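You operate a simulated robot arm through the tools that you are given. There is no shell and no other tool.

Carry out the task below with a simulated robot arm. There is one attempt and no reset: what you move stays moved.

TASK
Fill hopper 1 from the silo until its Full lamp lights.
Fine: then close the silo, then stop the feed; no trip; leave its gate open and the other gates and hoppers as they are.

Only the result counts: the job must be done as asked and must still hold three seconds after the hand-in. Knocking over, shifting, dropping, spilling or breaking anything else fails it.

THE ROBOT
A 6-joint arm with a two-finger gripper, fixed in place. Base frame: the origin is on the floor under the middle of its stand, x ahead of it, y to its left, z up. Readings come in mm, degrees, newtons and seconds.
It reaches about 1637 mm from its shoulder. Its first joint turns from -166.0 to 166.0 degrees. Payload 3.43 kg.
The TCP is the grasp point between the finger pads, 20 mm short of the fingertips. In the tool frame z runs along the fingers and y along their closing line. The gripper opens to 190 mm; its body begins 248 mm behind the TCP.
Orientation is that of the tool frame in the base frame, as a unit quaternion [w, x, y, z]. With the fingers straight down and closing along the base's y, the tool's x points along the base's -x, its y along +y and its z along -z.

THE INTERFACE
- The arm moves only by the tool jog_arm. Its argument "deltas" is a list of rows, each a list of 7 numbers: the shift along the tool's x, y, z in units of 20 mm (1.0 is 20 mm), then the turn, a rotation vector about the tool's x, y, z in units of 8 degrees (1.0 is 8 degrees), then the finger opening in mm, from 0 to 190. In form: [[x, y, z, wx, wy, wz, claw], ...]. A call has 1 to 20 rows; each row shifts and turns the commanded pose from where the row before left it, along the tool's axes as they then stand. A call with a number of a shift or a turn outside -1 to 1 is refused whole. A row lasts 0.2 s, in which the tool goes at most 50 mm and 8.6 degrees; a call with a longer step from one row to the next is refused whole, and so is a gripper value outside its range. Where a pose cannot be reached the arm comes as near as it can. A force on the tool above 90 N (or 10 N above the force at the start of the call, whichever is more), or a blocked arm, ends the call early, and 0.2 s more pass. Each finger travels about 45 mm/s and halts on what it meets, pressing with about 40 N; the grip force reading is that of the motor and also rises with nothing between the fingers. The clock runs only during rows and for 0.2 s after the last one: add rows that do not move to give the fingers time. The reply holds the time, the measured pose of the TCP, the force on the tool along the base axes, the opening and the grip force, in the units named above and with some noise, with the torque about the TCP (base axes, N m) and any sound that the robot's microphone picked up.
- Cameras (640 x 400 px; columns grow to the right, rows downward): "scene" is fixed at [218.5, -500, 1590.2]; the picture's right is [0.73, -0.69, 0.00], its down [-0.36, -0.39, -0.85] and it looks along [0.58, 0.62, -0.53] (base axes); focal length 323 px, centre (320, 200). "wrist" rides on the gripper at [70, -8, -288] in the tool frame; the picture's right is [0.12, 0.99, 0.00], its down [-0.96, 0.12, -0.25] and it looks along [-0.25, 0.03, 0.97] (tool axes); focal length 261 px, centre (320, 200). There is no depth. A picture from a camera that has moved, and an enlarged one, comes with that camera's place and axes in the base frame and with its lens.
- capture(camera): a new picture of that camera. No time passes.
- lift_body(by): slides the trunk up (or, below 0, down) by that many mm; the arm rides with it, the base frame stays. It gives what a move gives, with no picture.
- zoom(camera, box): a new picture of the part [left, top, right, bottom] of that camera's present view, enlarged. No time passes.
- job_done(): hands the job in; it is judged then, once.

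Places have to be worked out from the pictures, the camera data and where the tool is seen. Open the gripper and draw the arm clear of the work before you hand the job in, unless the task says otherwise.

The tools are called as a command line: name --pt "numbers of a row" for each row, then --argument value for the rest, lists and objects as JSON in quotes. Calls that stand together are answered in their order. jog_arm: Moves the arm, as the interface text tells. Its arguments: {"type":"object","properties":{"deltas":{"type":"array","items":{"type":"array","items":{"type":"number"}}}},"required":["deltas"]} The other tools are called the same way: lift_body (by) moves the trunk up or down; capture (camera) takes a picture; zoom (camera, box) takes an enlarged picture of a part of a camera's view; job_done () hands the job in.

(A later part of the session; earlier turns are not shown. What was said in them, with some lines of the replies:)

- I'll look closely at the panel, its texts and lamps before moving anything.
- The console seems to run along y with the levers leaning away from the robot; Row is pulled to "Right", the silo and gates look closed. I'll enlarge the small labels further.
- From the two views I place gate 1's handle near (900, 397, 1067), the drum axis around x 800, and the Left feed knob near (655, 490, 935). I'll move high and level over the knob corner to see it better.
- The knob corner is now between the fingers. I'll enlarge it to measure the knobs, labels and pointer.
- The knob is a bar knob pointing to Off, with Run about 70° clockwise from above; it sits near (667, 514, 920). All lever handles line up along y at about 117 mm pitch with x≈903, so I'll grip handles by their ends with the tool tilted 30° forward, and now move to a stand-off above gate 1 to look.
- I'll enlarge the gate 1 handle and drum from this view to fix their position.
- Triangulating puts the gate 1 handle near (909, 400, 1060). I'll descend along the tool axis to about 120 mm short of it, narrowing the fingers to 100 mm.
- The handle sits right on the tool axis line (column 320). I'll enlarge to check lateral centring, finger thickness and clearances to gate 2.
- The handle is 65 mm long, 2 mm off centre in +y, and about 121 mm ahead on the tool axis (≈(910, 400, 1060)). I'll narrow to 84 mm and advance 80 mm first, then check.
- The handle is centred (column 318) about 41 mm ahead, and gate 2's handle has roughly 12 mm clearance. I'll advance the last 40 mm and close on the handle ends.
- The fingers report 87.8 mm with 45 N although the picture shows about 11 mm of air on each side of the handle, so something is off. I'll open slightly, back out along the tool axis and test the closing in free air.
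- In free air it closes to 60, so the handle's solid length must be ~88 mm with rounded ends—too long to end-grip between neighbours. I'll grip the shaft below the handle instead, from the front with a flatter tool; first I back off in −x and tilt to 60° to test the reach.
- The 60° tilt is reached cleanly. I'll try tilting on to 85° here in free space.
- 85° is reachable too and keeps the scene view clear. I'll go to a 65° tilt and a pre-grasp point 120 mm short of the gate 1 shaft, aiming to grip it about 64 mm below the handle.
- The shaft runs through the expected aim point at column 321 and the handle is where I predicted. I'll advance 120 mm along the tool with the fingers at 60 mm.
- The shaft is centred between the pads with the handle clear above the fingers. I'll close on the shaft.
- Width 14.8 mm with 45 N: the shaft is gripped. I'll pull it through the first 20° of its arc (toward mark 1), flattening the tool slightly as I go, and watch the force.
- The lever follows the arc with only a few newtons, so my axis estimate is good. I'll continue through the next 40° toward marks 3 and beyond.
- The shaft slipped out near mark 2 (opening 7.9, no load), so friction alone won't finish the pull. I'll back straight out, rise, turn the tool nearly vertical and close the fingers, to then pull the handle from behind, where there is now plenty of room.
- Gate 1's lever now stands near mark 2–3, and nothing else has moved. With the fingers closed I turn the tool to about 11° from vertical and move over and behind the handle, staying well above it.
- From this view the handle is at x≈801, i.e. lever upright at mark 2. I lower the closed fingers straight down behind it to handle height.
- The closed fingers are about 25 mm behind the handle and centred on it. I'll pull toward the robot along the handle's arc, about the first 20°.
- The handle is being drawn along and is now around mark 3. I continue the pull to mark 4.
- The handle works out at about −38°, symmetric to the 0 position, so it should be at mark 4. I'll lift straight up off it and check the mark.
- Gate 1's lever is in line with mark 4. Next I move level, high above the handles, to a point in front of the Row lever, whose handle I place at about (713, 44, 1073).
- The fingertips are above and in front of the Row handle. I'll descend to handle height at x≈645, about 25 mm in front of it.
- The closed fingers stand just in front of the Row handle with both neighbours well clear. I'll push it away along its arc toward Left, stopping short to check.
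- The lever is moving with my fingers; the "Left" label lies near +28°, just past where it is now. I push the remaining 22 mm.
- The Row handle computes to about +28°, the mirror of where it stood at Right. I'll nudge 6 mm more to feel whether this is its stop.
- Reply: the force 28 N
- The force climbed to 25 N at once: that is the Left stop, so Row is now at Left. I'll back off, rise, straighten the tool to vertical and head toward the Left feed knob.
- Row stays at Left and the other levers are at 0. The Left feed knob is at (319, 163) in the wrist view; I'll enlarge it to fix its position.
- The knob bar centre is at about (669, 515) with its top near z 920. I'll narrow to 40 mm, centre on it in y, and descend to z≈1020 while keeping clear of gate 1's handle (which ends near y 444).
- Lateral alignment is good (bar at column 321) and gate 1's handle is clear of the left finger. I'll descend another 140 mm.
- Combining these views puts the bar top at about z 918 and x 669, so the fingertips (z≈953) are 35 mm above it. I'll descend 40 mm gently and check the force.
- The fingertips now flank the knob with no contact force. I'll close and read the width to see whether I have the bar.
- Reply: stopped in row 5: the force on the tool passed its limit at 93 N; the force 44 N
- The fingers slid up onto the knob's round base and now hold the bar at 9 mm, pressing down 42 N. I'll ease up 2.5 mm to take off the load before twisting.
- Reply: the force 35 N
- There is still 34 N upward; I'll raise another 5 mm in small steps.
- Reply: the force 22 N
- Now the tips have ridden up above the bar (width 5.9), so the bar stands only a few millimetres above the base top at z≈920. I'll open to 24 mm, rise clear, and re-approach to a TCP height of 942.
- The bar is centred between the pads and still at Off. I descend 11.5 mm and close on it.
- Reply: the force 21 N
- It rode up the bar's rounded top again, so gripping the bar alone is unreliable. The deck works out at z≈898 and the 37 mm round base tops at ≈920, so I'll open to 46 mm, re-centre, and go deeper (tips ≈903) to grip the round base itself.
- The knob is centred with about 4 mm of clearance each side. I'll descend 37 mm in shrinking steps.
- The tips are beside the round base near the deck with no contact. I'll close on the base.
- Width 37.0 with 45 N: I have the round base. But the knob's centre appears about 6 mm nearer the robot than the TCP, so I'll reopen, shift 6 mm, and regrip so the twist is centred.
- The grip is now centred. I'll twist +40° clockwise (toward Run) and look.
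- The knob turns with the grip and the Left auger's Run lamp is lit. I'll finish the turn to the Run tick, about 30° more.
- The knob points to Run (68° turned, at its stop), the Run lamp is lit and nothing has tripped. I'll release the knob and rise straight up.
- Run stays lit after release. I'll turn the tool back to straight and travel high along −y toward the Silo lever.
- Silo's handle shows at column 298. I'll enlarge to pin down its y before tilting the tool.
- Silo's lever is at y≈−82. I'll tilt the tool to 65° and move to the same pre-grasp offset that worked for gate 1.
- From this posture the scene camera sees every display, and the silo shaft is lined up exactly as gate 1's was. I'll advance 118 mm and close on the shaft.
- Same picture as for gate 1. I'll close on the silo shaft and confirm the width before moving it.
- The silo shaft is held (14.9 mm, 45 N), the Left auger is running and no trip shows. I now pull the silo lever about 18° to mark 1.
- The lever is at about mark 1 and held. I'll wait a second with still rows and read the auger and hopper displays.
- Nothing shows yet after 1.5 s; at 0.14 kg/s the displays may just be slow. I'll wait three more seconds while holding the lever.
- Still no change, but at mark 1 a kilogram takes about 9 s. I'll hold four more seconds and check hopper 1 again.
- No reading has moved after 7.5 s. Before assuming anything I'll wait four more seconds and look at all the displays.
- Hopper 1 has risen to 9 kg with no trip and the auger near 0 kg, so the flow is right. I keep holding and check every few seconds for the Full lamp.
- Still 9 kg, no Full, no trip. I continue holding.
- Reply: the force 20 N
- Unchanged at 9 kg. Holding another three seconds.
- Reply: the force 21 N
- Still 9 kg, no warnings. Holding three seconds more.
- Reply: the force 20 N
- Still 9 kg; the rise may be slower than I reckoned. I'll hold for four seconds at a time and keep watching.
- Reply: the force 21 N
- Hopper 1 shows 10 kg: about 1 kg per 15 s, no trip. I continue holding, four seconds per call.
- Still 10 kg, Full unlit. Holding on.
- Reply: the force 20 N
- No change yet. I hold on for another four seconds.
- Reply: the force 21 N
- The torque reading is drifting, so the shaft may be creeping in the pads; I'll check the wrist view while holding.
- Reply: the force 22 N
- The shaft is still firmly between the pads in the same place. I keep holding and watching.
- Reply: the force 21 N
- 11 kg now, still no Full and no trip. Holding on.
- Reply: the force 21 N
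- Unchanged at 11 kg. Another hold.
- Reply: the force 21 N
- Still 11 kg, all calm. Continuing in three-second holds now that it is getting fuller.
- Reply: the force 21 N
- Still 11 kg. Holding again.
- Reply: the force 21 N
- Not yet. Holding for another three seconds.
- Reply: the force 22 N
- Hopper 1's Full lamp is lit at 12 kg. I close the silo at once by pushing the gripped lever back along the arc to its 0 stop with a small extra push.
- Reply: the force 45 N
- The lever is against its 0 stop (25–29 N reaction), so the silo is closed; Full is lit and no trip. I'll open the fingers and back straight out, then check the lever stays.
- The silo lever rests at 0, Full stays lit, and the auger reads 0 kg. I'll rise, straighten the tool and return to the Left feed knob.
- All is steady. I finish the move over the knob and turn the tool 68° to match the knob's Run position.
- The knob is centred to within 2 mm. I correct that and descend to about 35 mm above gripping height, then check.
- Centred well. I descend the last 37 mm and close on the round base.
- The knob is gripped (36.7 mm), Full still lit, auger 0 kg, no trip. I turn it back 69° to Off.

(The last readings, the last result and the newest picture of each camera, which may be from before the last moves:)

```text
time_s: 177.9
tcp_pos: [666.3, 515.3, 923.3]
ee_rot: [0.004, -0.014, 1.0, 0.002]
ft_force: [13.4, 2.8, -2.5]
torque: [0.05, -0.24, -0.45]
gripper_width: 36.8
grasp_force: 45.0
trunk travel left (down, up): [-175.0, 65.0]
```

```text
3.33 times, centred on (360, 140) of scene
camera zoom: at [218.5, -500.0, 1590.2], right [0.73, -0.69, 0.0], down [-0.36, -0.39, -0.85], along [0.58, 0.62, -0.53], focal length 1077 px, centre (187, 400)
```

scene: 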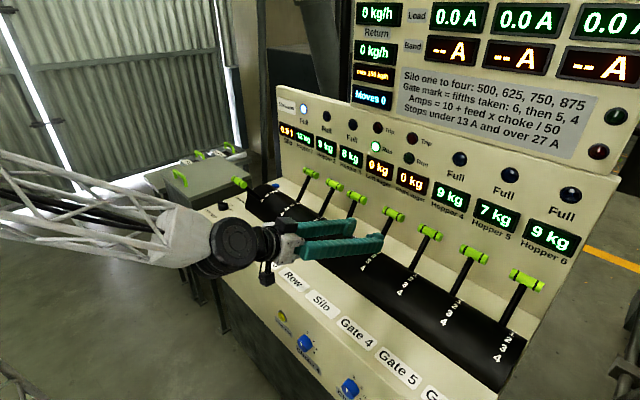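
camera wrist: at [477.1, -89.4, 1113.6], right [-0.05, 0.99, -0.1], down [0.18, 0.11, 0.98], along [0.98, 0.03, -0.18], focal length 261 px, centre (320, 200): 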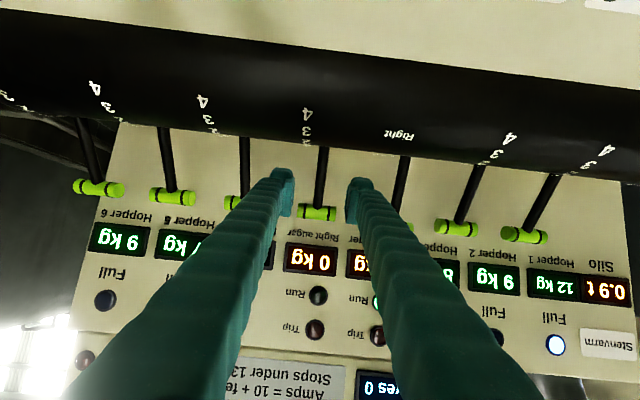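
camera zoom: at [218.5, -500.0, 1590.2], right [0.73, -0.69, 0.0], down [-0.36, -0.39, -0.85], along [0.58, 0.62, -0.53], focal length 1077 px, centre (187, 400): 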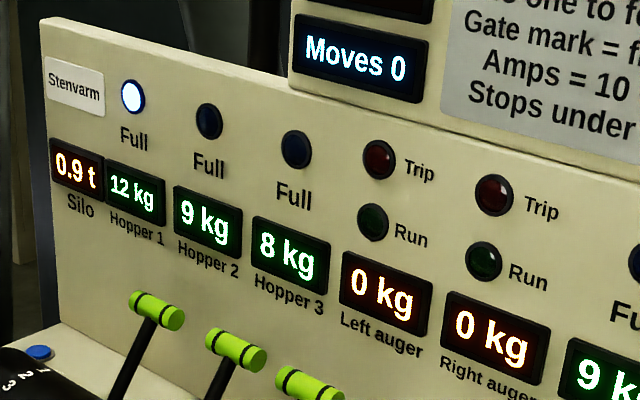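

The knob is at Off, Run is dark, Full lit, no trip. I open the fingers and rise straight up.

jog_arm --pt "0 0 0 0 0 0 42" --pt "0 0 0 0 0 0 46" --pt "0 0 0 0 0 0 46" --pt "0 0 -0.5 0 0 0 46" --pt "0 0 -1 0 0 0 46" --pt "0 0 -1 0 0 0 46" --pt "0 0 -1 0 0 0 46" --pt "0 0 -1 0 0 0 46" --pt "0 0 -1 0 0 0 46" --pt "0 0 -1 0 0 0 46" --pt "0 0 -1 0 0 0 46" --pt "0 0 -1 0 0 0 46" --pt "0 0 -1 0 0 0 46" --pt "0 0 -1 0 0 0 46" --pt "0 0 -1 0 0 0 46" --pt "0 0 -1 0 0 0 46" --pt "0 0 -1 0 0 0 46" --pt "0 0 -1 0 0 0 46" --pt "0 0 -1 0 0 0 46" --pt "0 0 -1 0 0 0 46"

jog_arm --pt "0.8 -0.8 -0.5 0 0 0 70" --pt "0.8 -0.8 -0.5 0 0 0 100" --pt "0.8 -0.8 -0.5 0 0 0 130" --pt "0.8 -0.8 -0.5 0 0 0 160" --pt "0.8 -0.8 -0.5 0 0 0 190" --pt "0.8 -0.8 -0.5 0 0 0 190" --pt "0.8 -0.8 0 0 0 0 190" --pt "0.8 -0.8 0 0 0 0 190" --pt "0.8 -0.8 0 0 0 0 190" --pt "0 0 0 0 0 0 190" --pt "0 0 0 0 0 0 190"

capture --camera "scene"

zoom --camera "scene" --box '[270, 80, 450, 200]'

zoom --camera "scene" --box '[190, 140, 440, 290]'

capture --camera "wrist"

```text
time_s: 182.2
tcp_pos: [663.8, 511.8, 1253.3]
ee_rot: [0.003, -0.014, 1.0, 0.002]
ft_force: [0.2, -0.4, -0.3]
torque: [0.03, 0.0, 0.05]
gripper_width: 46.0
grasp_force: 0.0
trunk travel left (down, up): [-175.0, 65.0]
```

```text
time_s: 184.6
tcp_pos: [524.2, 366.4, 1311.2]
ee_rot: [0.004, -0.014, 1.0, 0.002]
ft_force: [0.3, -0.9, 0.4]
torque: [-0.01, -0.02, -0.01]
gripper_width: 190.4
grasp_force: 0.1
trunk travel left (down, up): [-175.0, 65.0]
```

```text
taken
```

scene: 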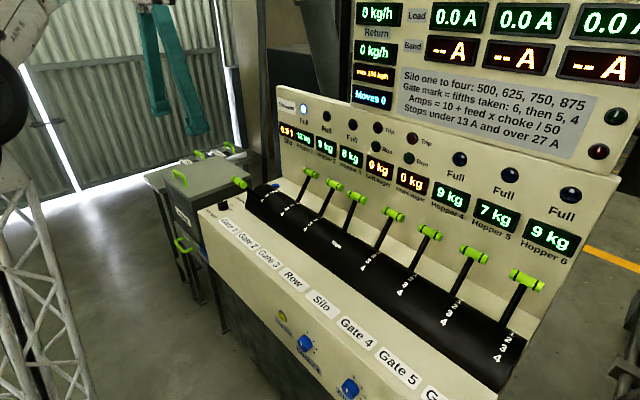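

```text
3.33 times, centred on (360, 140) of scene
camera zoom: at [218.5, -500.0, 1590.2], right [0.73, -0.69, 0.0], down [-0.36, -0.39, -0.85], along [0.58, 0.62, -0.53], focal length 1077 px, centre (187, 400)
```

zoom: 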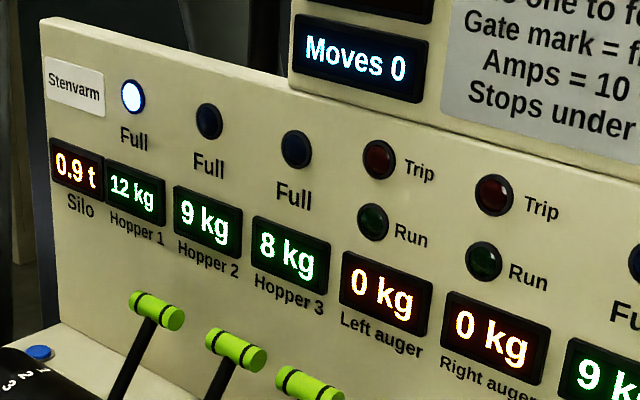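

```text
2.56 times, centred on (315, 215) of scene
camera zoom: at [218.5, -500.0, 1590.2], right [0.73, -0.69, 0.0], down [-0.36, -0.39, -0.85], along [0.58, 0.62, -0.53], focal length 827 px, centre (333, 162)
```

zoom: 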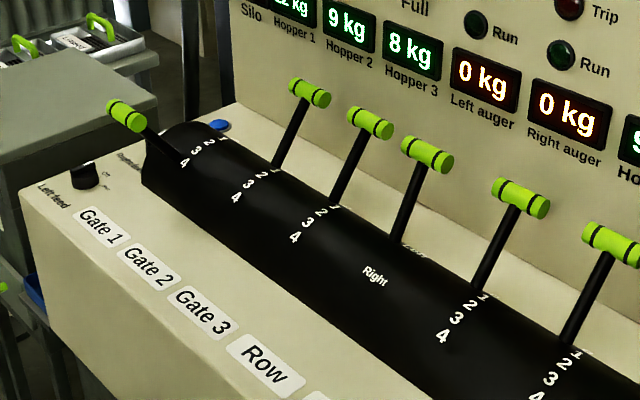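

```text
taken
camera wrist: at [454.0, 354.4, 1598.8], right [-0.15, 0.99, 0.0], down [0.96, 0.14, 0.25], along [0.25, 0.04, -0.97], focal length 261 px, centre (320, 200)
```

wrist: 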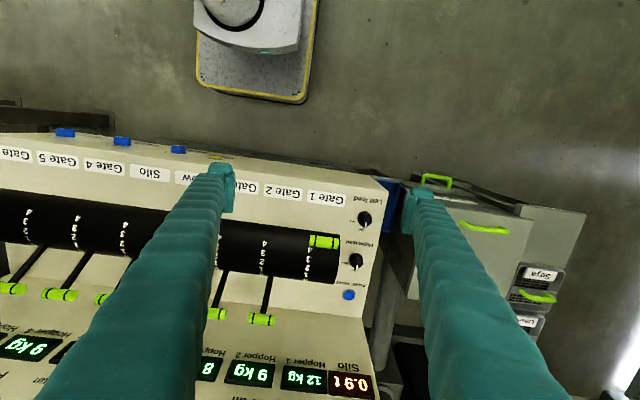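

Final check: Full 1 is lit at 12 kg, silo at 0, Left feed Off with Run dark, no trip, gate 1 open at mark 4. All other gates are at 0 and the other hoppers' readings are unchanged. The gripper is open and the arm is clear, so I hand in.

job_done

```text
The job is handed in.
```

I filled hopper 1 from the silo until its Full lamp lit at 12 kg. I then closed the silo and stopped the Left feed. No trip lamp came on at any point.

At hand-in the panel stood like this:
- **Hopper 1:** Full lamp still lit at 12 kg, with its gate left open at mark 4.
- **Silo:** lever back against its 0 stop.
- **Left feed:** knob at Off, Run lamp dark, Left auger reading 0 kg.
- **Other gates and hoppers:** gates 2 to 6 still at 0, and hopper readings unchanged.

The Row lever was at Right when I started. I moved it to Left so the feed would go to hopper 1, and I left it there, since the task didn't say to put it back.

The gripper is open and the arm is clear of the console.
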